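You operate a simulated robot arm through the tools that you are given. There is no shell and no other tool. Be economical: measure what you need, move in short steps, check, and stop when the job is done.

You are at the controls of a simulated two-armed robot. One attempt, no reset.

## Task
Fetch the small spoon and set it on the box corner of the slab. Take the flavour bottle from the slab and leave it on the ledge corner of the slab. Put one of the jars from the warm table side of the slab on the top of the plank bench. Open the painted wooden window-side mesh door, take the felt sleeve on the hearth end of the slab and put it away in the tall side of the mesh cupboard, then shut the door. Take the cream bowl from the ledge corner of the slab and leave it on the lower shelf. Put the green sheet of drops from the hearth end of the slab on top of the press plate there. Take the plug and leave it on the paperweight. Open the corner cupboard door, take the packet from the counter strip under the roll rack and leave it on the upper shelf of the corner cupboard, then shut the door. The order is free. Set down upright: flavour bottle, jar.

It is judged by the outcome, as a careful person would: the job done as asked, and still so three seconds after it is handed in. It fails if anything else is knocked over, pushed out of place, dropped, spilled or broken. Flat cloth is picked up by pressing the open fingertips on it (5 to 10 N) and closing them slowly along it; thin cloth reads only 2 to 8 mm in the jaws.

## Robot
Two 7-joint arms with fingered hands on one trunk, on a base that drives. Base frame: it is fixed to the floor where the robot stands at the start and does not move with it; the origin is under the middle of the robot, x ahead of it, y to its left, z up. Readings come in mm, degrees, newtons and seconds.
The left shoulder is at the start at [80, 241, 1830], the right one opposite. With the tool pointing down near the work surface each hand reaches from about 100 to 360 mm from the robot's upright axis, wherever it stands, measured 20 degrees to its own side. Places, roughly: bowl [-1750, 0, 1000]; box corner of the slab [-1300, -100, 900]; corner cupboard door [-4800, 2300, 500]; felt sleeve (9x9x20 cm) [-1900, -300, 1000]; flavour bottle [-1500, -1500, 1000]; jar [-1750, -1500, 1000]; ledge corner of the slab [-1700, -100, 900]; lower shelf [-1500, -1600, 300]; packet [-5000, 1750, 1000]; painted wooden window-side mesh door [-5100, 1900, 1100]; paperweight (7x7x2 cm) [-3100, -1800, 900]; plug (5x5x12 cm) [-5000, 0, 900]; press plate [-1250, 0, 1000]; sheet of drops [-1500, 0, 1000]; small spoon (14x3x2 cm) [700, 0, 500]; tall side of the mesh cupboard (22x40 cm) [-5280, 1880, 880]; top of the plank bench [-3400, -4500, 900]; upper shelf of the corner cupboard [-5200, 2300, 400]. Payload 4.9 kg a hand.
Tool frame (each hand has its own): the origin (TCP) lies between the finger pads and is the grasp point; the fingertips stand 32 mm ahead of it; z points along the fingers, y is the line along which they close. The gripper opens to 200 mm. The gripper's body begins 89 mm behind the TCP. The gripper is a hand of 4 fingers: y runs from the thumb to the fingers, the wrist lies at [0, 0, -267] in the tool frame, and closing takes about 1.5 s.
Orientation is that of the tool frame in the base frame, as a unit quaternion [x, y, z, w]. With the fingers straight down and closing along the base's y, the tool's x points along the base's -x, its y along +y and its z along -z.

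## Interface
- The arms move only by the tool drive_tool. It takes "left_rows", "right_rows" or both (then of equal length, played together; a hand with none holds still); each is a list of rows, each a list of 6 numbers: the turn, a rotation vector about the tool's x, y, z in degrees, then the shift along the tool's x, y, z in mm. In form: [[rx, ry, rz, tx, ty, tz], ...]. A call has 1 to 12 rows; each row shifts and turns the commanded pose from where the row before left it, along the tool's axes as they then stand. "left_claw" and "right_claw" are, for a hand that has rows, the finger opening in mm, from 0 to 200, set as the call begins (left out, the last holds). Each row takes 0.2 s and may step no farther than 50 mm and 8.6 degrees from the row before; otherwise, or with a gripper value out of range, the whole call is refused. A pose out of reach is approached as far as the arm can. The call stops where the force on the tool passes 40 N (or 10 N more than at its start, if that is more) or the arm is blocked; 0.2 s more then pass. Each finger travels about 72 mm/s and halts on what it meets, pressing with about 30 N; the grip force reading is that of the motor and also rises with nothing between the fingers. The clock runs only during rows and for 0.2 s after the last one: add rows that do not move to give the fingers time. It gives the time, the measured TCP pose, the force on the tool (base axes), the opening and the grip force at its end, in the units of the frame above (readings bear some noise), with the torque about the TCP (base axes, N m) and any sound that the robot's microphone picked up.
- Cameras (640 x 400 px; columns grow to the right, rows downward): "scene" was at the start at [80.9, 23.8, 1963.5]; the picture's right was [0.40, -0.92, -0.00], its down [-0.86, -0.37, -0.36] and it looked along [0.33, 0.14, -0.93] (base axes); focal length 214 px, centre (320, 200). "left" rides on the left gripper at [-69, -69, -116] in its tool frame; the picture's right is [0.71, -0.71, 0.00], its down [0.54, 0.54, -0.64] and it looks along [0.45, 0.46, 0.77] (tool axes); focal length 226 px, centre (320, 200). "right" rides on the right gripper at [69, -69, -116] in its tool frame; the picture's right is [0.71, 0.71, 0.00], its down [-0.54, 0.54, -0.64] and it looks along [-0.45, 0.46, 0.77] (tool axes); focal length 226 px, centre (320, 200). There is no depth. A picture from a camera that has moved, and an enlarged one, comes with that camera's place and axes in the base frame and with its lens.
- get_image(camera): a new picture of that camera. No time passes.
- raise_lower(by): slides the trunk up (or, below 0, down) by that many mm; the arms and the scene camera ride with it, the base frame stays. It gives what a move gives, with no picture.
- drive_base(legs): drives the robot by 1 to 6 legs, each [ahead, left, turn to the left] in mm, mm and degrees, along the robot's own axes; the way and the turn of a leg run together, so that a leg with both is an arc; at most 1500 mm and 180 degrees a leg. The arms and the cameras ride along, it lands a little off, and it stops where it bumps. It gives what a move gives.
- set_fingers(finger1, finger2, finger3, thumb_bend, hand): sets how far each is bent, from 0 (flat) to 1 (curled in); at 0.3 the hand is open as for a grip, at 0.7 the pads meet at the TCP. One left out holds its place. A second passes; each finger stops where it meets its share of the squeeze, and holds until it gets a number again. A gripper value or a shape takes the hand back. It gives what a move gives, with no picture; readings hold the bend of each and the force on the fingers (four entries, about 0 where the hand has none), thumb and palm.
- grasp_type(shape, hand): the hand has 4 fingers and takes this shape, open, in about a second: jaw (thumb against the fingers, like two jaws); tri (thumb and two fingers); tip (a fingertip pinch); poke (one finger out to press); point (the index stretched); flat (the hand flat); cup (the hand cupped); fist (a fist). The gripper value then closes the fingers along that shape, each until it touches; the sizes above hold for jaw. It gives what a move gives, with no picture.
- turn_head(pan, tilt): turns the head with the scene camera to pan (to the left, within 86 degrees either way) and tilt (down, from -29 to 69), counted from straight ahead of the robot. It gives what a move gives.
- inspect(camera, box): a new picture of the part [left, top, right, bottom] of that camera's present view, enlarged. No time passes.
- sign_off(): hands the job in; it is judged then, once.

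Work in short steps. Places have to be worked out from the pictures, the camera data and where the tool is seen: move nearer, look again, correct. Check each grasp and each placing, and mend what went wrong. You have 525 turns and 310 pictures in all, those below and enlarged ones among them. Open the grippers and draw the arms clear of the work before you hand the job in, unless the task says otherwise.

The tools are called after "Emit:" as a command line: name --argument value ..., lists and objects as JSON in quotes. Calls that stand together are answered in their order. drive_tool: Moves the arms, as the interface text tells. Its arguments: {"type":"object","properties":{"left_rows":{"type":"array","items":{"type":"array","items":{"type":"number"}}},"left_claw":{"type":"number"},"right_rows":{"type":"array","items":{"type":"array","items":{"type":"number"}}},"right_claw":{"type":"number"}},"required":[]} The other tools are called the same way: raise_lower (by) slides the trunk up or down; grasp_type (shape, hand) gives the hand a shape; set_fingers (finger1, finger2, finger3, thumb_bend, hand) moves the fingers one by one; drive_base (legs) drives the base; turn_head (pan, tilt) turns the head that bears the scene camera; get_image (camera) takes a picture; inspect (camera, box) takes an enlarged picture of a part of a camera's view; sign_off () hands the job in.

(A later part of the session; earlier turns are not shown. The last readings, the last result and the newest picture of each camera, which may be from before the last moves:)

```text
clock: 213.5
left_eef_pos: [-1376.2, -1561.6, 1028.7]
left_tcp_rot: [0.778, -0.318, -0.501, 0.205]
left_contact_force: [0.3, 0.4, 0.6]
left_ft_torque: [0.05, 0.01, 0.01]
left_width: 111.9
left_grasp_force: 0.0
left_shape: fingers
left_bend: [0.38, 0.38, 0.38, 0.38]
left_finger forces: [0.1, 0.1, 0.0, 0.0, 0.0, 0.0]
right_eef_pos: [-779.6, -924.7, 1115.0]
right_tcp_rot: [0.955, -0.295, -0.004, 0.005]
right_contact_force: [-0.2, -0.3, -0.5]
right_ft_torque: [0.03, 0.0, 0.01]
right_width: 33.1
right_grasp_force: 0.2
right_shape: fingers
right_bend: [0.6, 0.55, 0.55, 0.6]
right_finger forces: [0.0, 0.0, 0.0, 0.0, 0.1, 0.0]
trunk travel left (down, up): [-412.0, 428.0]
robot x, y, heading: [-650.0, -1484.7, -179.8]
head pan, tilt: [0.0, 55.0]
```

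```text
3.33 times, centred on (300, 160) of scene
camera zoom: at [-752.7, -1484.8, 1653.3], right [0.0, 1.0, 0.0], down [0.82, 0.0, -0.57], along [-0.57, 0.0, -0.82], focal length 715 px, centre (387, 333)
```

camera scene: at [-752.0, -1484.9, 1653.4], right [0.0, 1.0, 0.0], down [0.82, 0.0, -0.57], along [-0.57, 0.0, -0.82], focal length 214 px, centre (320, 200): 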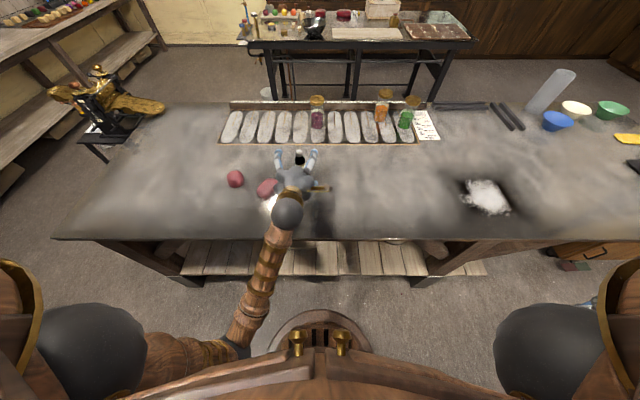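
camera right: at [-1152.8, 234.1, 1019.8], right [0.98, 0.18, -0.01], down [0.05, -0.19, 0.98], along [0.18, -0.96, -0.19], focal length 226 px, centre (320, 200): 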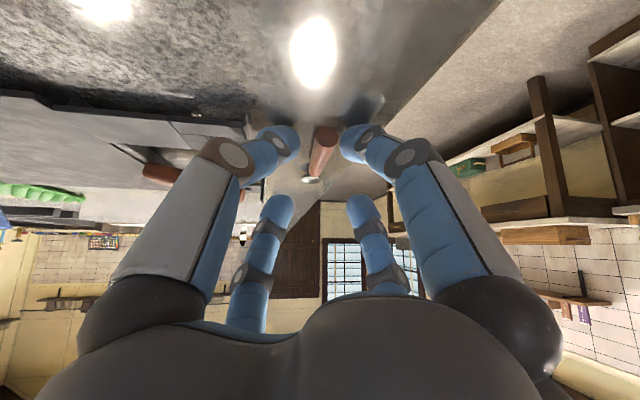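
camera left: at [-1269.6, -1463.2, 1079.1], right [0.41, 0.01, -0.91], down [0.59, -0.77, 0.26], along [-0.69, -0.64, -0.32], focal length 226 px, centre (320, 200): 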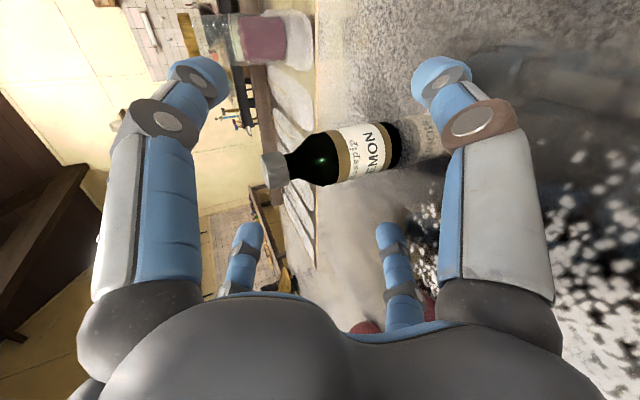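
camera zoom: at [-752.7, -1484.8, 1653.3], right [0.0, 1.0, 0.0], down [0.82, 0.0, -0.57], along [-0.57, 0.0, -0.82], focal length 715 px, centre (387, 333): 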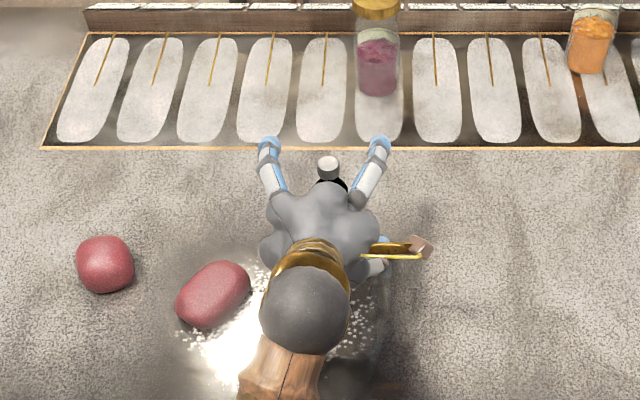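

Bottle at ≈(-1416,-1558). Advance 45 mm along the tool axis (open), check.

Emit:
drive_tool --left_rows '[[0, 0, 0, -2, 2, 15], [0, 0, 0, -2, 2, 15], [0, 0, 0, -2, 2, 14], [0, 0, 0, 0, 0, 0]]'

Emit:
get_image --camera "left"

```text
clock: 214.5
left_eef_pos: [-1419.6, -1560.8, 1020.0]
left_tcp_rot: [0.777, -0.318, -0.503, 0.205]
left_contact_force: [1.3, 1.5, 8.0]
left_ft_torque: [0.34, -0.04, -0.05]
left_width: 110.5
left_grasp_force: 3.5
left_shape: fingers
left_bend: [0.38, 0.38, 0.39, 0.38]
left_finger forces: [0.1, 0.0, 2.1, 0.1, 5.7, 0.1]
right_eef_pos: [-778.8, -923.6, 1116.0]
right_tcp_rot: [0.955, -0.296, -0.004, 0.005]
right_contact_force: [0.4, -0.2, 0.4]
right_ft_torque: [0.01, -0.03, 0.01]
right_width: 32.9
right_grasp_force: 0.0
right_shape: fingers
right_bend: [0.6, 0.55, 0.55, 0.6]
right_finger forces: [0.0, 0.0, 0.1, 0.0, 0.0, 0.0]
trunk travel left (down, up): [-412.0, 428.0]
robot x, y, heading: [-650.2, -1489.8, -180.2]
head pan, tilt: [0.0, 55.0]
```

```text
211 pictures are left
camera left: at [-1313.0, -1462.4, 1070.0], right [0.41, 0.01, -0.91], down [0.59, -0.77, 0.26], along [-0.7, -0.64, -0.32], focal length 226 px, centre (320, 200)
```

left: 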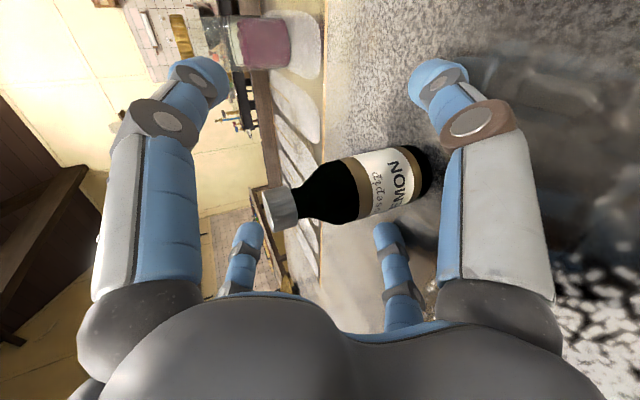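

Triangulation puts the bottle at (-1416,-1556), right at the TCP. Raise 6 mm and close.

Emit:
drive_tool --left_rows '[[0, 0, 0, -4, 4, -2.5], [0, 0, 0, 0, 0, 0]]'

Emit:
set_fingers --hand "left" --finger1 0.55 --finger2 0.55 --finger3 0.55 --thumb_bend 0.55

Emit:
get_image --camera "left"

```text
clock: 215.1
left_eef_pos: [-1420.7, -1561.2, 1025.0]
left_tcp_rot: [0.779, -0.318, -0.501, 0.205]
left_contact_force: [0.2, 0.1, -0.1]
left_ft_torque: [0.0, 0.0, -0.02]
left_width: 111.8
left_grasp_force: 0.1
left_shape: fingers
left_bend: [0.38, 0.38, 0.38, 0.38]
left_finger forces: [0.1, 0.0, 0.1, 0.1, 0.1, 0.1]
right_eef_pos: [-779.2, -923.6, 1115.6]
right_tcp_rot: [0.956, -0.294, -0.004, 0.006]
right_contact_force: [-0.4, 0.8, 0.1]
right_ft_torque: [0.02, -0.02, 0.02]
right_width: 32.8
right_grasp_force: 0.1
right_shape: fingers
right_bend: [0.6, 0.55, 0.55, 0.6]
right_finger forces: [0.1, 0.1, 0.0, 0.1, 0.1, 0.0]
trunk travel left (down, up): [-412.0, 428.0]
robot x, y, heading: [-650.7, -1488.7, -180.4]
head pan, tilt: [0.0, 55.0]
```

```text
clock: 216.1
left_eef_pos: [-1421.0, -1561.4, 1026.0]
left_tcp_rot: [0.778, -0.317, -0.501, 0.205]
left_contact_force: [-0.7, -0.2, -0.2]
left_ft_torque: [0.03, 0.01, -0.01]
left_width: 51.5
left_grasp_force: 0.1
left_shape: fingers
left_bend: [0.55, 0.55, 0.55, 0.55]
left_finger forces: [0.1, 0.0, 0.0, 0.0, 0.1, 0.0]
right_eef_pos: [-779.7, -924.3, 1114.9]
right_tcp_rot: [0.956, -0.294, -0.003, 0.005]
right_contact_force: [0.9, -0.2, 0.6]
right_ft_torque: [-0.03, -0.03, 0.03]
right_width: 33.2
right_grasp_force: 0.1
right_shape: fingers
right_bend: [0.6, 0.55, 0.55, 0.6]
right_finger forces: [0.0, 0.0, 0.0, 0.1, 0.0, 0.0]
trunk travel left (down, up): [-412.0, 428.0]
robot x, y, heading: [-646.7, -1488.1, -179.9]
head pan, tilt: [0.0, 55.0]
```

```text
210 pictures are left
camera left: at [-1313.4, -1463.5, 1075.6], right [0.41, 0.01, -0.91], down [0.59, -0.77, 0.26], along [-0.69, -0.64, -0.32], focal length 226 px, centre (320, 200)
```

left: 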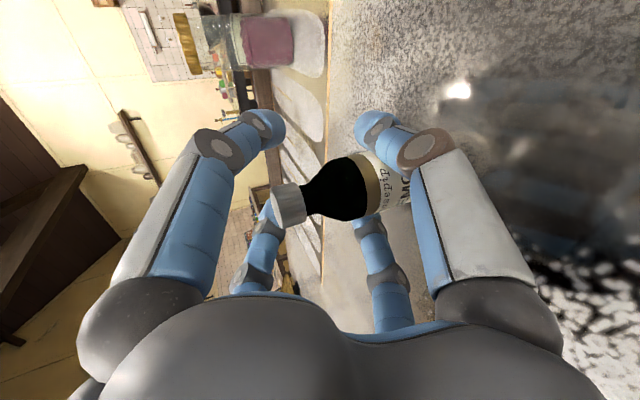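

Bottle is inside the grip. Close on.

Emit:
set_fingers --hand "left" --finger1 0.72 --finger2 0.72 --finger3 0.72 --thumb_bend 0.72

Emit:
get_image --camera "left"

```text
clock: 217.1
left_eef_pos: [-1419.1, -1561.7, 1024.8]
left_tcp_rot: [0.778, -0.318, -0.502, 0.204]
left_contact_force: [0.0, 0.8, -1.2]
left_ft_torque: [0.02, 0.02, -0.01]
left_width: 14.2
left_grasp_force: 19.6
left_shape: fingers
left_bend: [0.69, 0.67, 0.61, 0.65]
left_finger forces: [4.0, 7.0, 12.8, 0.1, 15.2, 0.0]
right_eef_pos: [-780.2, -923.7, 1113.9]
right_tcp_rot: [0.956, -0.294, -0.003, 0.005]
right_contact_force: [0.3, -0.8, -1.1]
right_ft_torque: [-0.01, 0.03, 0.02]
right_width: 32.5
right_grasp_force: 0.1
right_shape: fingers
right_bend: [0.6, 0.55, 0.55, 0.6]
right_finger forces: [0.1, 0.0, 0.2, 0.1, 0.0, 0.1]
trunk travel left (down, up): [-412.0, 428.0]
robot x, y, heading: [-650.2, -1485.5, -179.9]
head pan, tilt: [0.0, 55.0]
```

```text
209 pictures are left
camera left: at [-1313.6, -1463.5, 1075.5], right [0.41, 0.01, -0.91], down [0.59, -0.77, 0.26], along [-0.69, -0.64, -0.32], focal length 226 px, centre (320, 200)
```

left: 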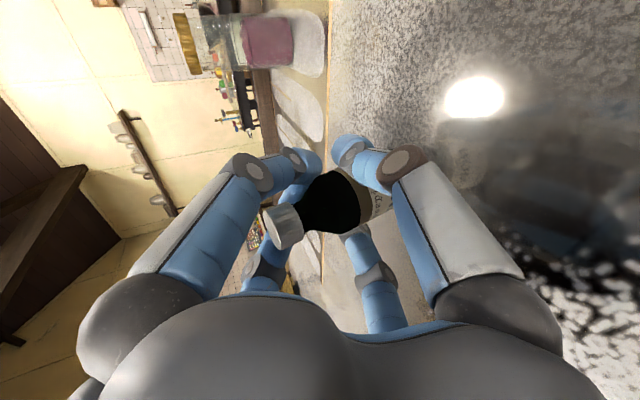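

All four digits bear on it. Firm up slightly and lift 60 mm.

Emit:
set_fingers --hand "left" --finger1 0.8 --finger2 0.8 --finger3 0.8 --thumb_bend 0.8

Emit:
drive_tool --left_rows '[[0, 0, 0, -10, 10, -6], [0, 0, 0, -10, 10, -6], [0, 0, 0, -10, 10, -6], [0, 0, 0, -10, 10, -6], [0, 0, 0, 0, 0, 0]]'

Emit:
get_image --camera "left"

```text
clock: 218.1
left_eef_pos: [-1421.1, -1561.2, 1026.2]
left_tcp_rot: [0.779, -0.317, -0.501, 0.204]
left_contact_force: [-0.1, -0.8, -2.5]
left_ft_torque: [0.0, 0.01, -0.02]
left_width: 0.0
left_grasp_force: 20.9
left_shape: fingers
left_bend: [0.76, 0.72, 0.58, 0.67]
left_finger forces: [0.1, 0.1, 15.2, 0.1, 26.5, 0.0]
right_eef_pos: [-779.3, -924.2, 1115.7]
right_tcp_rot: [0.956, -0.294, -0.004, 0.005]
right_contact_force: [0.4, 0.2, -0.1]
right_ft_torque: [0.03, 0.02, 0.0]
right_width: 33.0
right_grasp_force: 0.1
right_shape: fingers
right_bend: [0.6, 0.55, 0.55, 0.6]
right_finger forces: [0.1, 0.0, 0.1, 0.0, 0.0, 0.0]
trunk travel left (down, up): [-412.0, 428.0]
robot x, y, heading: [-648.6, -1486.2, -179.8]
head pan, tilt: [0.0, 55.0]
```

```text
clock: 219.3
left_eef_pos: [-1421.0, -1561.3, 1086.8]
left_tcp_rot: [0.779, -0.318, -0.501, 0.204]
left_contact_force: [-0.7, -0.2, -1.6]
left_ft_torque: [0.01, 0.03, -0.01]
left_width: 0.4
left_grasp_force: 20.9
left_shape: fingers
left_bend: [0.76, 0.72, 0.58, 0.67]
left_finger forces: [0.0, 0.1, 15.1, 0.0, 26.6, 0.0]
right_eef_pos: [-779.4, -923.5, 1115.5]
right_tcp_rot: [0.955, -0.295, -0.003, 0.005]
right_contact_force: [-0.7, -0.2, -0.9]
right_ft_torque: [-0.01, 0.0, 0.0]
right_width: 33.0
right_grasp_force: 0.0
right_shape: fingers
right_bend: [0.6, 0.55, 0.55, 0.6]
right_finger forces: [0.1, 0.0, 0.0, 0.1, 0.0, 0.1]
trunk travel left (down, up): [-412.0, 428.0]
robot x, y, heading: [-646.3, -1488.1, -180.0]
head pan, tilt: [0.0, 55.0]
```

```text
208 pictures are left
camera left: at [-1314.9, -1463.7, 1136.3], right [0.41, 0.01, -0.91], down [0.59, -0.77, 0.26], along [-0.69, -0.64, -0.32], focal length 226 px, centre (320, 200)
```

left: 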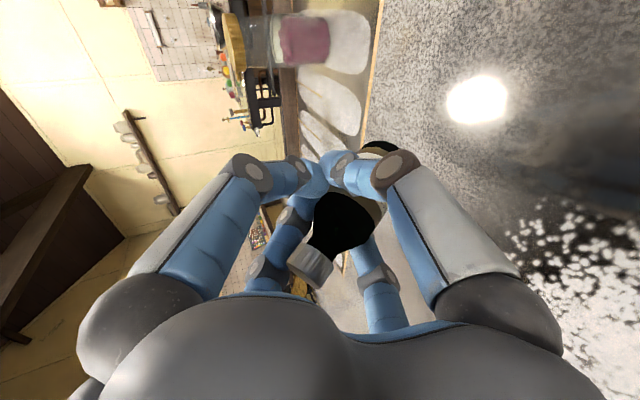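

Over-squeezing made the bottle lean in the grip. Lower it back, ease the upper fingers, and let the base re-seat.

Emit:
drive_tool --left_rows '[[0, 0, 0, 10, -10, 6], [0, 0, 0, 10, -10, 6], [0, 0, 0, 10, -10, 6], [0, 0, 0, 6, -6, 4], [0, 0, 0, 0, 0, 0]]'

Emit:
set_fingers --hand "left" --finger1 0.55 --finger2 0.55

Emit:
get_image --camera "left"

```text
clock: 220.5
left_eef_pos: [-1419.3, -1558.4, 1029.1]
left_tcp_rot: [0.778, -0.317, -0.502, 0.205]
left_contact_force: [-0.3, 1.3, -2.3]
left_ft_torque: [0.0, 0.0, -0.02]
left_width: 0.0
left_grasp_force: 20.9
left_shape: fingers
left_bend: [0.76, 0.72, 0.58, 0.67]
left_finger forces: [0.1, 0.1, 15.1, 0.0, 26.6, 0.0]
right_eef_pos: [-780.1, -925.3, 1115.5]
right_tcp_rot: [0.955, -0.295, -0.003, 0.005]
right_contact_force: [0.0, -0.2, -0.5]
right_ft_torque: [-0.01, -0.01, 0.03]
right_width: 33.1
right_grasp_force: 0.0
right_shape: fingers
right_bend: [0.6, 0.55, 0.55, 0.6]
right_finger forces: [0.1, 0.0, 0.0, 0.0, 0.1, 0.0]
trunk travel left (down, up): [-412.0, 428.0]
robot x, y, heading: [-648.6, -1487.5, -179.8]
head pan, tilt: [0.0, 55.0]
```

```text
clock: 221.5
left_eef_pos: [-1418.9, -1559.8, 1030.1]
left_tcp_rot: [0.778, -0.318, -0.501, 0.204]
left_contact_force: [0.7, -0.1, -2.6]
left_ft_torque: [0.04, 0.01, -0.02]
left_width: 35.2
left_grasp_force: 20.7
left_shape: fingers
left_bend: [0.55, 0.55, 0.56, 0.77]
left_finger forces: [0.1, 0.0, 22.0, 0.0, 19.8, 0.0]
right_eef_pos: [-778.6, -923.3, 1115.4]
right_tcp_rot: [0.955, -0.295, -0.003, 0.005]
right_contact_force: [-0.1, -0.4, -0.9]
right_ft_torque: [-0.02, -0.02, 0.05]
right_width: 32.9
right_grasp_force: 0.2
right_shape: fingers
right_bend: [0.6, 0.55, 0.55, 0.6]
right_finger forces: [0.0, 0.0, 0.1, 0.0, 0.0, 0.1]
trunk travel left (down, up): [-412.0, 428.0]
robot x, y, heading: [-647.7, -1487.4, -180.0]
head pan, tilt: [0.0, 55.0]
```

```text
207 pictures are left
camera left: at [-1313.4, -1461.7, 1080.7], right [0.41, 0.01, -0.91], down [0.59, -0.77, 0.26], along [-0.69, -0.64, -0.32], focal length 226 px, centre (320, 200)
```

left: 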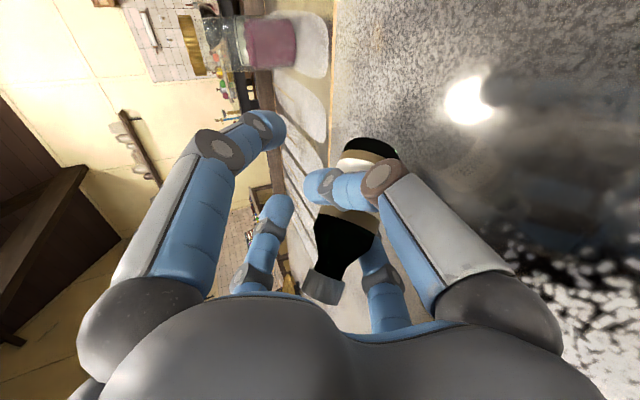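

The bottle has pivoted (leaning toward the palm) but is held. I'll rotate the hand so the bottle becomes upright, set it down, then regrip. First raise and bring the base 110 closer for reach.

Emit:
drive_tool --left_rows '[[0, 0, 0, -10, 10, -6], [0, 0, 0, -10, 10, -6], [0, 0, 0, -10, 10, -6], [0, 0, 0, 0, 0, 0]]'

Emit:
drive_base --legs '[[100, 0, 0]]'

Emit:
drive_tool --left_rows '[[4.6, 5.9, 1.9, 0, 0, -15], [4.6, 5.9, 1.9, 0, 0, -15], [4.6, 5.9, 1.9, 0, 0, -15], [4.6, 5.9, 1.9, 0, 0, 0], [4.6, 5.9, 1.9, 0, 0, 0], [4.6, 5.9, 1.9, 0, 0, 0], [0, 0, 0, 0, 0, 0]]'

Emit:
get_image --camera "left"

```text
clock: 222.5
left_eef_pos: [-1419.8, -1560.4, 1076.7]
left_tcp_rot: [0.778, -0.318, -0.502, 0.204]
left_contact_force: [0.7, 0.4, -0.8]
left_ft_torque: [0.05, 0.02, 0.01]
left_width: 35.4
left_grasp_force: 20.7
left_shape: fingers
left_bend: [0.55, 0.55, 0.56, 0.77]
left_finger forces: [0.0, 0.0, 22.1, 0.0, 19.8, 0.0]
right_eef_pos: [-779.6, -923.7, 1116.1]
right_tcp_rot: [0.955, -0.295, -0.004, 0.005]
right_contact_force: [-0.3, -0.2, 0.3]
right_ft_torque: [0.01, 0.03, 0.04]
right_width: 33.0
right_grasp_force: 0.0
right_shape: fingers
right_bend: [0.6, 0.55, 0.55, 0.6]
right_finger forces: [0.1, 0.0, 0.1, 0.0, 0.0, 0.0]
trunk travel left (down, up): [-412.0, 428.0]
robot x, y, heading: [-647.7, -1489.4, -180.0]
head pan, tilt: [0.0, 55.0]
```

```text
clock: 223.6
left_eef_pos: [-1523.6, -1560.5, 1076.7]
left_tcp_rot: [0.778, -0.318, -0.502, 0.205]
left_contact_force: [0.3, 0.2, -1.6]
left_ft_torque: [0.06, 0.01, 0.0]
left_width: 35.0
left_grasp_force: 21.0
left_shape: fingers
left_bend: [0.55, 0.55, 0.56, 0.77]
left_finger forces: [0.1, 0.1, 22.1, 0.1, 19.8, 0.0]
right_eef_pos: [-881.8, -924.6, 1115.6]
right_tcp_rot: [0.955, -0.295, -0.004, 0.005]
right_contact_force: [-0.2, -0.5, 0.2]
right_ft_torque: [0.01, -0.01, -0.01]
right_width: 32.8
right_grasp_force: 0.0
right_shape: fingers
right_bend: [0.6, 0.55, 0.55, 0.6]
right_finger forces: [0.1, 0.0, 0.0, 0.0, 0.1, 0.1]
trunk travel left (down, up): [-412.0, 428.0]
robot x, y, heading: [-753.8, -1485.6, -180.0]
head pan, tilt: [0.0, 55.0]
```

```text
clock: 225.2
left_eef_pos: [-1484.5, -1559.6, 1100.0]
left_tcp_rot: [0.883, -0.424, -0.132, 0.15]
left_contact_force: [0.8, 0.6, -1.8]
left_ft_torque: [0.03, 0.05, 0.04]
left_width: 35.6
left_grasp_force: 21.5
left_shape: fingers
left_bend: [0.55, 0.55, 0.56, 0.77]
left_finger forces: [0.0, 0.1, 22.5, 0.1, 21.0, 0.0]
right_eef_pos: [-882.1, -923.4, 1115.8]
right_tcp_rot: [0.955, -0.296, -0.005, 0.006]
right_contact_force: [0.6, -0.4, -0.2]
right_ft_torque: [0.0, 0.05, 0.0]
right_width: 33.0
right_grasp_force: 0.1
right_shape: fingers
right_bend: [0.6, 0.55, 0.55, 0.6]
right_finger forces: [0.0, 0.0, 0.0, 0.0, 0.0, 0.1]
trunk travel left (down, up): [-412.0, 428.0]
robot x, y, heading: [-754.9, -1484.8, -179.9]
head pan, tilt: [0.0, 55.0]
```

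```text
206 pictures are left
camera left: at [-1434.8, -1445.6, 1189.7], right [0.93, -0.14, -0.34], down [0.18, -0.65, 0.74], along [-0.32, -0.75, -0.58], focal length 226 px, centre (320, 200)
```

left: 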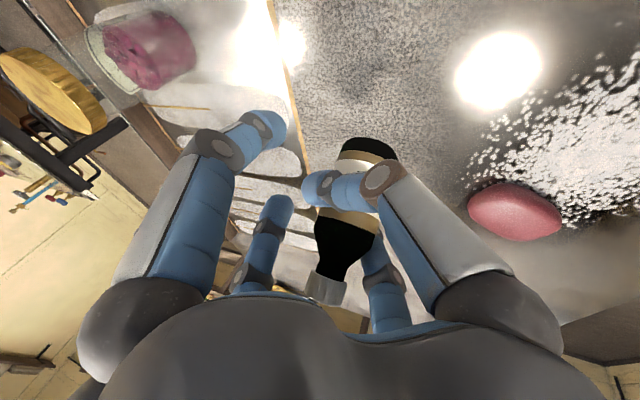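

Estimated upright now. Verify with the scene camera.

Emit:
inspect --camera "scene" --box '[200, 60, 400, 220]'

```text
2.50 times, centred on (300, 140) of scene
camera zoom: at [-854.7, -1484.0, 1653.4], right [0.0, 1.0, 0.0], down [0.82, 0.0, -0.57], along [-0.57, 0.0, -0.82], focal length 536 px, centre (370, 350)
```

zoom: 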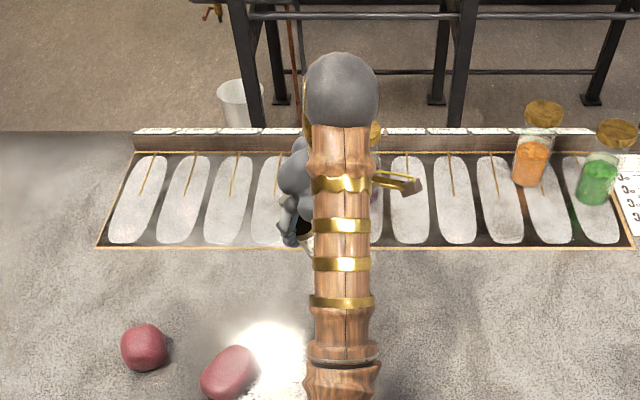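

Lower 80 mm toward the slab.

Emit:
drive_tool --left_rows '[[0, 0, 0, 2.2, -7.6, 18.4], [0, 0, 0, 2.2, -7.6, 18.4], [0, 0, 0, 2.2, -7.6, 18.4], [0, 0, 0, 2.2, -7.6, 18.4], [0, 0, 0, 0, 0, 0]]'

Emit:
get_image --camera "left"

```text
clock: 226.4
left_eef_pos: [-1485.4, -1558.6, 1021.2]
left_tcp_rot: [0.883, -0.424, -0.133, 0.15]
left_contact_force: [0.1, 0.5, -1.6]
left_ft_torque: [0.03, 0.05, -0.02]
left_width: 35.7
left_grasp_force: 21.8
left_shape: fingers
left_bend: [0.55, 0.55, 0.56, 0.77]
left_finger forces: [0.0, 0.0, 22.4, 0.0, 21.0, 0.0]
right_eef_pos: [-882.1, -925.1, 1115.4]
right_tcp_rot: [0.955, -0.295, -0.003, 0.005]
right_contact_force: [-0.1, -0.2, -1.0]
right_ft_torque: [0.02, -0.02, 0.01]
right_width: 32.9
right_grasp_force: 0.1
right_shape: fingers
right_bend: [0.6, 0.55, 0.55, 0.6]
right_finger forces: [0.0, 0.1, 0.0, 0.0, 0.0, 0.0]
trunk travel left (down, up): [-412.0, 428.0]
robot x, y, heading: [-752.3, -1484.9, -180.1]
head pan, tilt: [0.0, 55.0]
```

```text
204 pictures are left
camera left: at [-1434.1, -1444.8, 1110.0], right [0.93, -0.13, -0.34], down [0.18, -0.65, 0.74], along [-0.32, -0.75, -0.58], focal length 226 px, centre (320, 200)
```

left: 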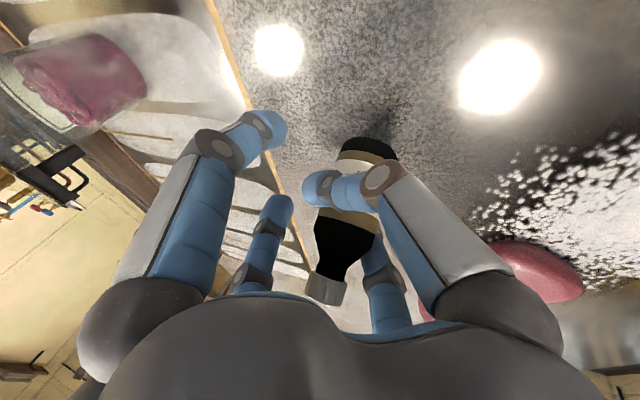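

Close to the surface (reflection just beyond the base). Lower in small steps.

Emit:
drive_tool --left_rows '[[0, 0, 0, 0.5, -1.9, 4.6], [0, 0, 0, 0.5, -1.9, 4.6], [0, 0, 0, 0, 0, 0]]'

Emit:
drive_tool --left_rows '[[0, 0, 0, 0.3, -1.2, 2.8], [0, 0, 0, 0.3, -1.2, 2.8], [0, 0, 0, 0, 0, 0]]'

Emit:
get_image --camera "left"

```text
clock: 227.2
left_eef_pos: [-1486.3, -1558.2, 1010.5]
left_tcp_rot: [0.883, -0.423, -0.133, 0.151]
left_contact_force: [-0.1, 0.2, -2.1]
left_ft_torque: [0.04, -0.01, -0.02]
left_width: 35.8
left_grasp_force: 21.7
left_shape: fingers
left_bend: [0.55, 0.55, 0.56, 0.77]
left_finger forces: [0.0, 0.1, 22.3, 0.0, 20.9, 0.0]
right_eef_pos: [-882.4, -925.1, 1115.1]
right_tcp_rot: [0.955, -0.295, -0.003, 0.005]
right_contact_force: [0.4, 0.7, 0.4]
right_ft_torque: [0.02, -0.01, 0.01]
right_width: 33.1
right_grasp_force: 0.1
right_shape: fingers
right_bend: [0.6, 0.55, 0.55, 0.6]
right_finger forces: [0.0, 0.1, 0.0, 0.0, 0.1, 0.1]
trunk travel left (down, up): [-412.0, 428.0]
robot x, y, heading: [-752.4, -1484.3, -179.9]
head pan, tilt: [0.0, 55.0]
```

```text
clock: 228.0
left_eef_pos: [-1485.1, -1558.7, 1004.9]
left_tcp_rot: [0.884, -0.423, -0.133, 0.15]
left_contact_force: [1.3, -0.5, 6.1]
left_ft_torque: [-0.22, -0.17, -0.01]
left_width: 36.3
left_grasp_force: 21.0
left_shape: fingers
left_bend: [0.55, 0.55, 0.56, 0.78]
left_finger forces: [0.0, 0.0, 21.4, 0.0, 21.5, 0.0]
right_eef_pos: [-883.0, -924.2, 1114.9]
right_tcp_rot: [0.956, -0.295, -0.003, 0.005]
right_contact_force: [-0.4, 1.0, 0.1]
right_ft_torque: [-0.02, -0.02, -0.03]
right_width: 33.0
right_grasp_force: 0.0
right_shape: fingers
right_bend: [0.6, 0.55, 0.55, 0.6]
right_finger forces: [0.0, 0.1, 0.0, 0.0, 0.0, 0.1]
trunk travel left (down, up): [-412.0, 428.0]
robot x, y, heading: [-754.2, -1488.4, -179.7]
head pan, tilt: [0.0, 55.0]
```

```text
203 pictures are left
camera left: at [-1435.0, -1445.2, 1093.4], right [0.93, -0.13, -0.34], down [0.18, -0.65, 0.74], along [-0.32, -0.75, -0.58], focal length 226 px, centre (320, 200)
```

left: 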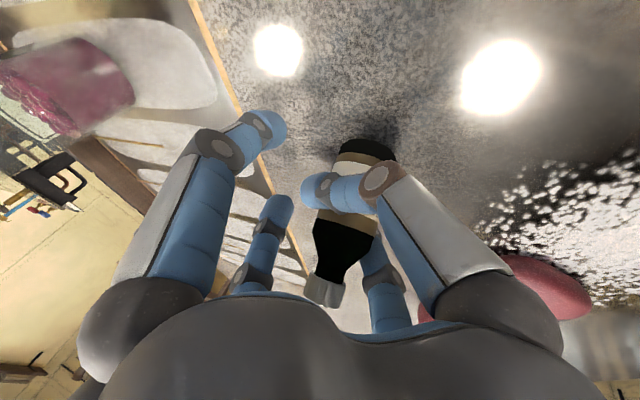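

Bottle stands on the slab. Now also bring fingers 1 and 2 around it for a four-sided grip from above.

Emit:
set_fingers --hand "left" --finger1 0.68 --finger2 0.68

Emit:
get_image --camera "left"

```text
clock: 229.0
left_eef_pos: [-1485.5, -1558.8, 1003.4]
left_tcp_rot: [0.883, -0.423, -0.134, 0.15]
left_contact_force: [-0.3, -1.5, 7.2]
left_ft_torque: [-0.22, -0.22, -0.03]
left_width: 5.8
left_grasp_force: 22.3
left_shape: fingers
left_bend: [0.68, 0.67, 0.56, 0.78]
left_finger forces: [0.1, 0.0, 21.4, 0.0, 23.3, 0.1]
right_eef_pos: [-882.3, -924.0, 1114.3]
right_tcp_rot: [0.956, -0.295, -0.003, 0.005]
right_contact_force: [-0.2, -0.2, 1.1]
right_ft_torque: [-0.02, -0.01, 0.0]
right_width: 32.9
right_grasp_force: 0.0
right_shape: fingers
right_bend: [0.6, 0.55, 0.55, 0.6]
right_finger forces: [0.0, 0.0, 0.0, 0.2, 0.1, 0.1]
trunk travel left (down, up): [-412.0, 428.0]
robot x, y, heading: [-749.9, -1486.4, -180.1]
head pan, tilt: [0.0, 55.0]
```

```text
202 pictures are left
camera left: at [-1434.6, -1445.1, 1093.4], right [0.93, -0.13, -0.34], down [0.18, -0.65, 0.74], along [-0.32, -0.75, -0.58], focal length 226 px, centre (320, 200)
```

left: 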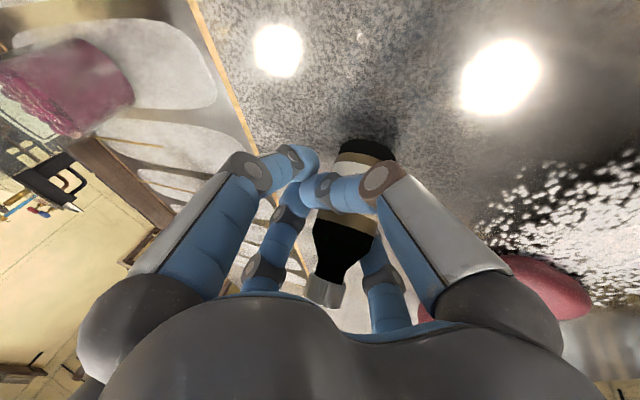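

Good enough: thumb and finger 3 hold firmly, others as stops. Lift 60 and back away.

Emit:
drive_tool --left_rows '[[0, 0, 0, -1.6, 5.7, -13.8], [0, 0, 0, -1.6, 5.7, -13.8], [0, 0, 0, -1.6, 5.7, -13.8], [0, 0, 0, -1.6, 5.7, -13.8], [0, 0, 0, 0, 0, 0]]'

Emit:
drive_base --legs '[[-300, 0, 0]]'

Emit:
raise_lower --by 150

Emit:
get_image --camera "scene"

Emit:
get_image --camera "left"

```text
clock: 230.2
left_eef_pos: [-1485.9, -1558.8, 1061.1]
left_tcp_rot: [0.884, -0.423, -0.133, 0.15]
left_contact_force: [-0.2, 0.6, -2.8]
left_ft_torque: [0.02, -0.01, -0.02]
left_width: 5.6
left_grasp_force: 22.7
left_shape: fingers
left_bend: [0.68, 0.67, 0.56, 0.78]
left_finger forces: [0.1, 0.0, 22.5, 0.1, 22.3, 0.0]
right_eef_pos: [-883.7, -923.6, 1115.2]
right_tcp_rot: [0.955, -0.295, -0.003, 0.006]
right_contact_force: [0.3, -0.3, 0.1]
right_ft_torque: [0.03, 0.0, 0.01]
right_width: 33.0
right_grasp_force: 0.1
right_shape: fingers
right_bend: [0.6, 0.55, 0.55, 0.6]
right_finger forces: [0.0, 0.0, 0.0, 0.0, 0.0, 0.0]
trunk travel left (down, up): [-412.0, 428.0]
robot x, y, heading: [-752.7, -1488.2, -179.7]
head pan, tilt: [0.0, 55.0]
```

```text
clock: 232.3
left_eef_pos: [-1186.2, -1562.7, 1060.6]
left_tcp_rot: [0.885, -0.42, -0.133, 0.151]
left_contact_force: [0.5, 1.0, -2.7]
left_ft_torque: [0.03, 0.04, 0.05]
left_width: 5.4
left_grasp_force: 22.2
left_shape: fingers
left_bend: [0.68, 0.67, 0.56, 0.78]
left_finger forces: [0.0, 0.0, 22.4, 0.0, 22.4, 0.0]
right_eef_pos: [-586.2, -924.3, 1115.4]
right_tcp_rot: [0.957, -0.292, -0.003, 0.006]
right_contact_force: [-0.9, -0.4, -0.6]
right_ft_torque: [0.01, 0.01, 0.02]
right_width: 33.2
right_grasp_force: 0.0
right_shape: fingers
right_bend: [0.6, 0.55, 0.55, 0.6]
right_finger forces: [0.0, 0.0, 0.0, 0.1, 0.1, 0.0]
trunk travel left (down, up): [-412.0, 428.0]
robot x, y, heading: [-449.2, -1483.1, -179.5]
head pan, tilt: [0.0, 55.0]
```

```text
clock: 234.0
left_eef_pos: [-1185.1, -1561.4, 1212.2]
left_tcp_rot: [0.885, -0.42, -0.132, 0.151]
left_contact_force: [-0.5, -0.4, -2.1]
left_ft_torque: [0.07, 0.0, 0.03]
left_width: 5.6
left_grasp_force: 22.4
left_shape: fingers
left_bend: [0.68, 0.67, 0.56, 0.78]
left_finger forces: [0.0, 0.0, 22.2, 0.0, 22.4, 0.0]
right_eef_pos: [-585.4, -923.1, 1265.6]
right_tcp_rot: [0.956, -0.292, -0.003, 0.006]
right_contact_force: [-0.1, -0.6, -1.2]
right_ft_torque: [-0.01, -0.02, 0.01]
right_width: 33.2
right_grasp_force: 0.0
right_shape: fingers
right_bend: [0.6, 0.55, 0.55, 0.6]
right_finger forces: [0.1, 0.0, 0.0, 0.1, 0.0, 0.0]
trunk travel left (down, up): [-562.0, 278.0]
robot x, y, heading: [-451.5, -1488.7, -179.7]
head pan, tilt: [0.0, 55.0]
```

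```text
201 pictures are left
camera scene: at [-555.5, -1484.0, 1803.2], right [-0.01, 1.0, 0.0], down [0.82, 0.01, -0.57], along [-0.57, 0.0, -0.82], focal length 214 px, centre (320, 200)
```

scene: 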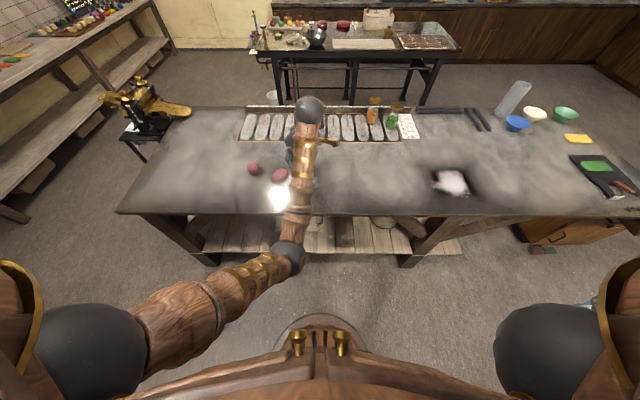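

```text
200 pictures are left
camera left: at [-1135.6, -1449.0, 1301.0], right [0.93, -0.13, -0.34], down [0.18, -0.65, 0.74], along [-0.32, -0.75, -0.58], focal length 226 px, centre (320, 200)
```

left: 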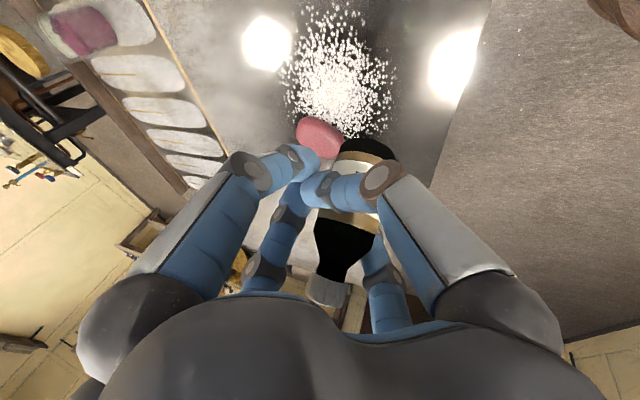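

Bottle secure. Look at the passage around the slab's left end.

Emit:
turn_head --pan 45 --tilt 30

Emit:
get_image --camera "scene"

```text
clock: 235.2
left_eef_pos: [-1185.1, -1562.0, 1211.6]
left_tcp_rot: [0.885, -0.42, -0.133, 0.149]
left_contact_force: [0.7, -0.3, -1.7]
left_ft_torque: [0.05, 0.03, 0.01]
left_width: 5.4
left_grasp_force: 22.8
left_shape: fingers
left_bend: [0.68, 0.67, 0.56, 0.78]
left_finger forces: [0.0, 0.0, 22.5, 0.1, 22.4, 0.0]
right_eef_pos: [-584.7, -924.0, 1265.6]
right_tcp_rot: [0.956, -0.292, -0.004, 0.006]
right_contact_force: [-0.2, -0.4, -0.8]
right_ft_torque: [0.03, -0.02, -0.03]
right_width: 33.2
right_grasp_force: 0.0
right_shape: fingers
right_bend: [0.6, 0.55, 0.55, 0.6]
right_finger forces: [0.0, 0.0, 0.1, 0.1, 0.0, 0.1]
trunk travel left (down, up): [-562.0, 278.0]
robot x, y, heading: [-453.9, -1486.2, -179.5]
head pan, tilt: [45.0, 30.0]
```

```text
199 pictures are left
camera scene: at [-546.7, -1547.9, 1839.3], right [-0.71, 0.7, 0.0], down [0.35, 0.36, -0.87], along [-0.61, -0.62, -0.5], focal length 214 px, centre (320, 200)
```

scene: 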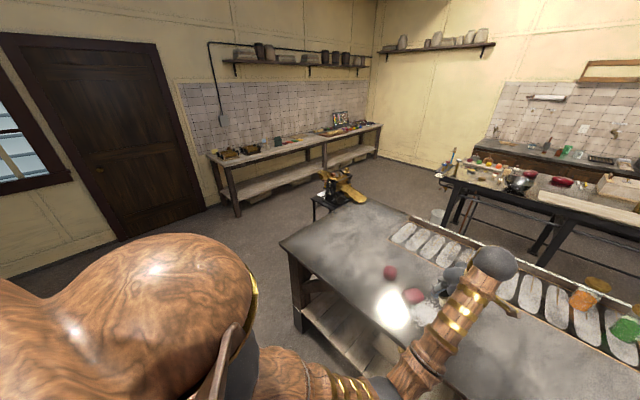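

Path: slide along to y≈-2870, go forward past the slab end to x≈-2470, turn to +y. Raise the trunk 120 first for clearance.

Emit:
raise_lower --by 120

Emit:
drive_base --legs '[[0, 1384, 0]]'

Emit:
turn_head --pan 0 --tilt 45

Emit:
get_image --camera "scene"

```text
clock: 236.7
left_eef_pos: [-1184.6, -1563.3, 1330.7]
left_tcp_rot: [0.885, -0.42, -0.132, 0.15]
left_contact_force: [-0.1, 0.4, -2.8]
left_ft_torque: [0.02, 0.01, 0.02]
left_width: 5.6
left_grasp_force: 22.8
left_shape: fingers
left_bend: [0.68, 0.67, 0.56, 0.78]
left_finger forces: [0.1, 0.1, 22.4, 0.0, 22.5, 0.0]
right_eef_pos: [-586.0, -922.9, 1386.0]
right_tcp_rot: [0.956, -0.292, -0.004, 0.004]
right_contact_force: [-0.1, 0.2, 0.5]
right_ft_torque: [-0.01, 0.0, -0.02]
right_width: 33.2
right_grasp_force: 0.1
right_shape: fingers
right_bend: [0.6, 0.55, 0.55, 0.6]
right_finger forces: [0.0, 0.0, 0.0, 0.0, 0.0, 0.0]
trunk travel left (down, up): [-682.0, 158.0]
robot x, y, heading: [-451.9, -1484.2, -179.6]
head pan, tilt: [45.0, 30.0]
```

```text
clock: 243.6
left_eef_pos: [-1191.2, -2927.0, 1332.2]
left_tcp_rot: [0.88, -0.431, -0.134, 0.149]
left_contact_force: [0.8, -0.7, -1.6]
left_ft_torque: [0.0, -0.02, 0.01]
left_width: 5.6
left_grasp_force: 22.4
left_shape: fingers
left_bend: [0.68, 0.67, 0.56, 0.78]
left_finger forces: [0.1, 0.1, 22.3, 0.1, 22.5, 0.0]
right_eef_pos: [-577.5, -2303.2, 1385.2]
right_tcp_rot: [0.953, -0.304, -0.004, 0.006]
right_contact_force: [-0.5, 1.3, -0.1]
right_ft_torque: [-0.02, 0.02, 0.01]
right_width: 33.0
right_grasp_force: 0.1
right_shape: fingers
right_bend: [0.6, 0.55, 0.55, 0.6]
right_finger forces: [0.1, 0.1, 0.0, 0.0, 0.1, 0.0]
trunk travel left (down, up): [-682.0, 158.0]
robot x, y, heading: [-456.5, -2866.6, 179.2]
head pan, tilt: [45.0, 30.0]
```

```text
clock: 244.7
left_eef_pos: [-1191.5, -2929.6, 1331.4]
left_tcp_rot: [0.88, -0.431, -0.134, 0.149]
left_contact_force: [0.1, 0.1, -3.0]
left_ft_torque: [0.02, 0.02, -0.01]
left_width: 5.6
left_grasp_force: 22.2
left_shape: fingers
left_bend: [0.68, 0.67, 0.56, 0.78]
left_finger forces: [0.0, 0.0, 22.3, 0.0, 22.3, 0.1]
right_eef_pos: [-577.4, -2304.9, 1386.1]
right_tcp_rot: [0.953, -0.304, -0.003, 0.005]
right_contact_force: [-0.3, 0.3, 0.5]
right_ft_torque: [-0.01, -0.02, 0.03]
right_width: 33.0
right_grasp_force: 0.0
right_shape: fingers
right_bend: [0.6, 0.55, 0.55, 0.6]
right_finger forces: [0.0, 0.1, 0.0, 0.0, 0.0, 0.0]
trunk travel left (down, up): [-682.0, 158.0]
robot x, y, heading: [-458.0, -2869.6, 179.1]
head pan, tilt: [0.0, 45.0]
```

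```text
198 pictures are left
camera scene: at [-569.7, -2866.3, 1936.8], right [0.01, 1.0, 0.0], down [0.71, -0.01, -0.71], along [-0.71, 0.01, -0.71], focal length 214 px, centre (320, 200)
```

scene: 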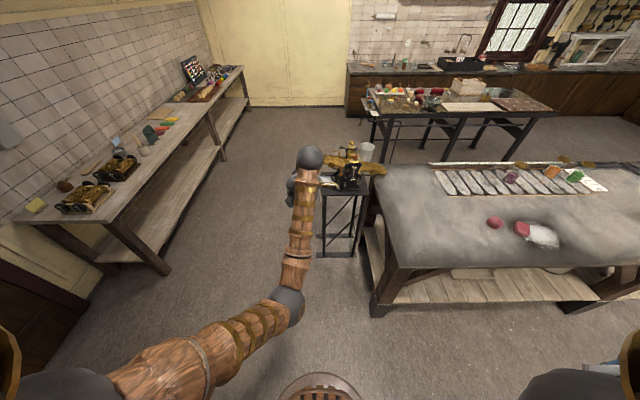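

The machine stand blocks that line, so pass further out at y≈-3500.

Emit:
drive_base --legs '[[0, 640, 1], [1500, 0, 0], [510, 0, 0], [0, 0, -90]]'

Emit:
get_image --camera "scene"

```text
clock: 261.5
left_eef_pos: [-2525.5, -2757.2, 1331.8]
left_tcp_rot: [-0.329, 0.923, 0.2, -0.013]
left_contact_force: [-0.4, -0.2, -1.4]
left_ft_torque: [0.07, -0.07, -0.01]
left_width: 5.5
left_grasp_force: 22.1
left_shape: fingers
left_bend: [0.68, 0.67, 0.56, 0.78]
left_finger forces: [0.1, 0.0, 22.0, 0.0, 22.1, 0.0]
right_eef_pos: [-1885.8, -3356.2, 1384.9]
right_tcp_rot: [-0.47, 0.882, 0.006, -0.002]
right_contact_force: [-0.4, -0.1, -0.1]
right_ft_torque: [-0.04, 0.01, 0.0]
right_width: 33.0
right_grasp_force: 0.0
right_shape: fingers
right_bend: [0.6, 0.55, 0.55, 0.6]
right_finger forces: [0.1, 0.0, 0.0, 0.0, 0.0, 0.0]
trunk travel left (down, up): [-682.0, 158.0]
robot x, y, heading: [-2442.7, -3490.8, 90.7]
head pan, tilt: [0.0, 45.0]
```

```text
197 pictures are left
camera scene: at [-2449.0, -3376.5, 1936.7], right [1.0, 0.01, 0.0], down [0.01, -0.71, -0.71], along [-0.01, 0.71, -0.71], focal length 214 px, centre (320, 200)
```

scene: 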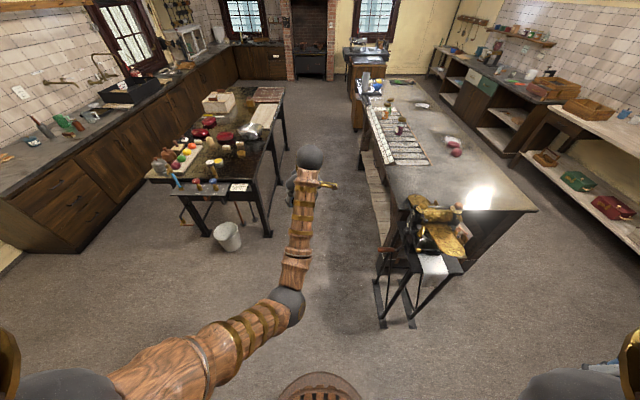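

Corridor between warm table (x≈-3030) and slab (x≈-2040) is clear. Drive up it.

Emit:
drive_base --legs '[[1500, 0, -0.7], [1450, 0, 0]]'

Emit:
turn_head --pan -30 --tilt 50

Emit:
get_image --camera "scene"

```text
clock: 275.8
left_eef_pos: [-2535.8, 208.4, 1333.5]
left_tcp_rot: [-0.329, 0.923, 0.2, -0.013]
left_contact_force: [0.4, -0.3, -1.6]
left_ft_torque: [0.05, -0.03, 0.01]
left_width: 5.8
left_grasp_force: 22.3
left_shape: fingers
left_bend: [0.68, 0.67, 0.56, 0.78]
left_finger forces: [0.1, 0.0, 21.9, 0.0, 21.8, 0.0]
right_eef_pos: [-1895.9, -390.0, 1385.2]
right_tcp_rot: [-0.47, 0.882, 0.006, -0.001]
right_contact_force: [-0.4, -0.3, 0.8]
right_ft_torque: [0.01, 0.0, 0.02]
right_width: 32.8
right_grasp_force: 0.1
right_shape: fingers
right_bend: [0.6, 0.55, 0.55, 0.6]
right_finger forces: [0.0, 0.0, 0.0, 0.0, 0.1, 0.0]
trunk travel left (down, up): [-682.0, 158.0]
robot x, y, heading: [-2456.5, -524.5, 90.6]
head pan, tilt: [0.0, 45.0]
```

```text
clock: 276.8
left_eef_pos: [-2536.5, 209.2, 1332.2]
left_tcp_rot: [-0.33, 0.923, 0.2, -0.013]
left_contact_force: [0.3, 0.2, -3.1]
left_ft_torque: [-0.01, -0.06, 0.0]
left_width: 5.5
left_grasp_force: 22.5
left_shape: fingers
left_bend: [0.68, 0.67, 0.56, 0.78]
left_finger forces: [0.1, 0.0, 21.9, 0.1, 22.1, 0.0]
right_eef_pos: [-1896.5, -389.6, 1385.4]
right_tcp_rot: [-0.472, 0.882, 0.007, -0.001]
right_contact_force: [0.6, -0.5, -0.1]
right_ft_torque: [0.01, 0.02, -0.02]
right_width: 33.1
right_grasp_force: 0.1
right_shape: fingers
right_bend: [0.6, 0.55, 0.55, 0.6]
right_finger forces: [0.0, 0.0, 0.1, 0.0, 0.0, 0.0]
trunk travel left (down, up): [-682.0, 158.0]
robot x, y, heading: [-2455.9, -527.0, 90.7]
head pan, tilt: [-30.0, 50.0]
```

```text
196 pictures are left
camera scene: at [-2421.0, -423.9, 1929.8], right [0.87, -0.49, 0.0], down [-0.38, -0.67, -0.64], along [0.32, 0.56, -0.77], focal length 214 px, centre (320, 200)
```

scene: 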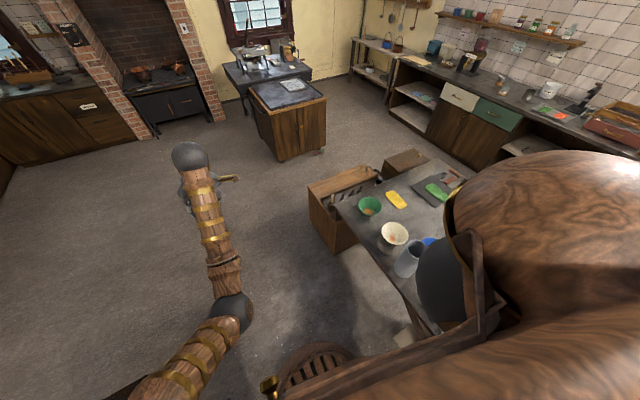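

Turn to face the slab (+x) and slide left so the left hand is above the ledge corner.

Emit:
drive_base --legs '[[0, 0, -90.7], [-58, 0, 0], [0, 404, 0]]'

Emit:
turn_head --pan 0 --tilt 50

Emit:
get_image --camera "scene"

Emit:
get_image --camera "left"

```text
clock: 283.7
left_eef_pos: [-1772.3, -76.8, 1331.3]
left_tcp_rot: [0.431, 0.88, 0.15, 0.134]
left_contact_force: [1.4, 0.2, -1.2]
left_ft_torque: [0.0, 0.01, 0.02]
left_width: 5.5
left_grasp_force: 20.6
left_shape: fingers
left_bend: [0.68, 0.67, 0.56, 0.78]
left_finger forces: [0.0, 0.1, 20.9, 0.0, 21.0, 0.0]
right_eef_pos: [-2386.4, -700.4, 1385.1]
right_tcp_rot: [0.303, 0.953, 0.006, 0.004]
right_contact_force: [0.2, -1.0, -0.8]
right_ft_torque: [0.01, 0.01, -0.02]
right_width: 32.6
right_grasp_force: 0.0
right_shape: fingers
right_bend: [0.6, 0.55, 0.55, 0.6]
right_finger forces: [0.0, 0.1, 0.1, 0.1, 0.0, 0.1]
trunk travel left (down, up): [-682.0, 158.0]
robot x, y, heading: [-2508.4, -136.6, -1.1]
head pan, tilt: [-30.0, 50.0]
```

```text
clock: 284.6
left_eef_pos: [-1773.4, -73.2, 1331.5]
left_tcp_rot: [0.431, 0.88, 0.148, 0.134]
left_contact_force: [0.4, 0.2, -1.6]
left_ft_torque: [-0.05, -0.04, -0.01]
left_width: 5.7
left_grasp_force: 20.8
left_shape: fingers
left_bend: [0.68, 0.67, 0.56, 0.78]
left_finger forces: [0.1, 0.1, 20.9, 0.0, 21.2, 0.1]
right_eef_pos: [-2387.9, -696.0, 1386.3]
right_tcp_rot: [0.304, 0.953, 0.005, 0.004]
right_contact_force: [0.2, -0.1, 0.5]
right_ft_torque: [-0.06, 0.0, 0.04]
right_width: 33.0
right_grasp_force: 0.0
right_shape: fingers
right_bend: [0.6, 0.55, 0.55, 0.6]
right_finger forces: [0.1, 0.1, 0.1, 0.0, 0.0, 0.0]
trunk travel left (down, up): [-682.0, 158.0]
robot x, y, heading: [-2505.8, -135.9, -0.5]
head pan, tilt: [0.0, 50.0]
```

```text
195 pictures are left
camera scene: at [-2401.5, -131.3, 1929.9], right [-0.02, -1.0, 0.0], down [-0.77, 0.01, -0.64], along [0.64, -0.01, -0.77], focal length 214 px, centre (320, 200)
```

scene: 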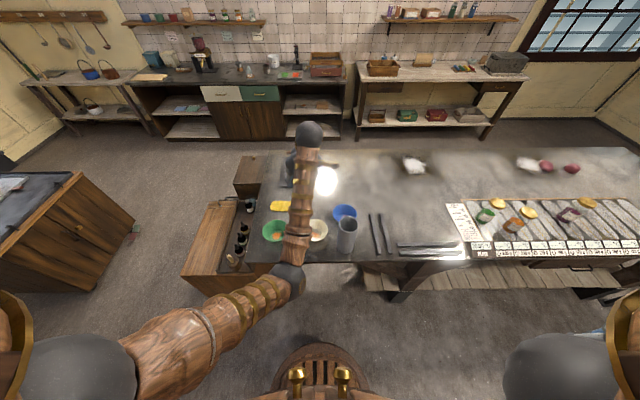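

```text
194 pictures are left
camera left: at [-1822.7, -184.4, 1421.4], right [-0.93, 0.15, -0.34], down [-0.17, 0.66, 0.74], along [0.34, 0.74, -0.58], focal length 226 px, centre (320, 200)
```

left: 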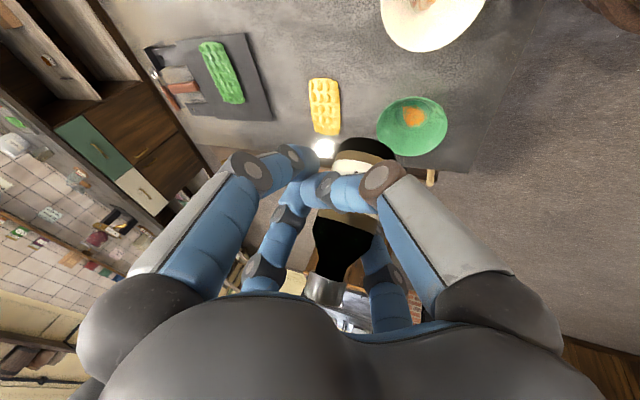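

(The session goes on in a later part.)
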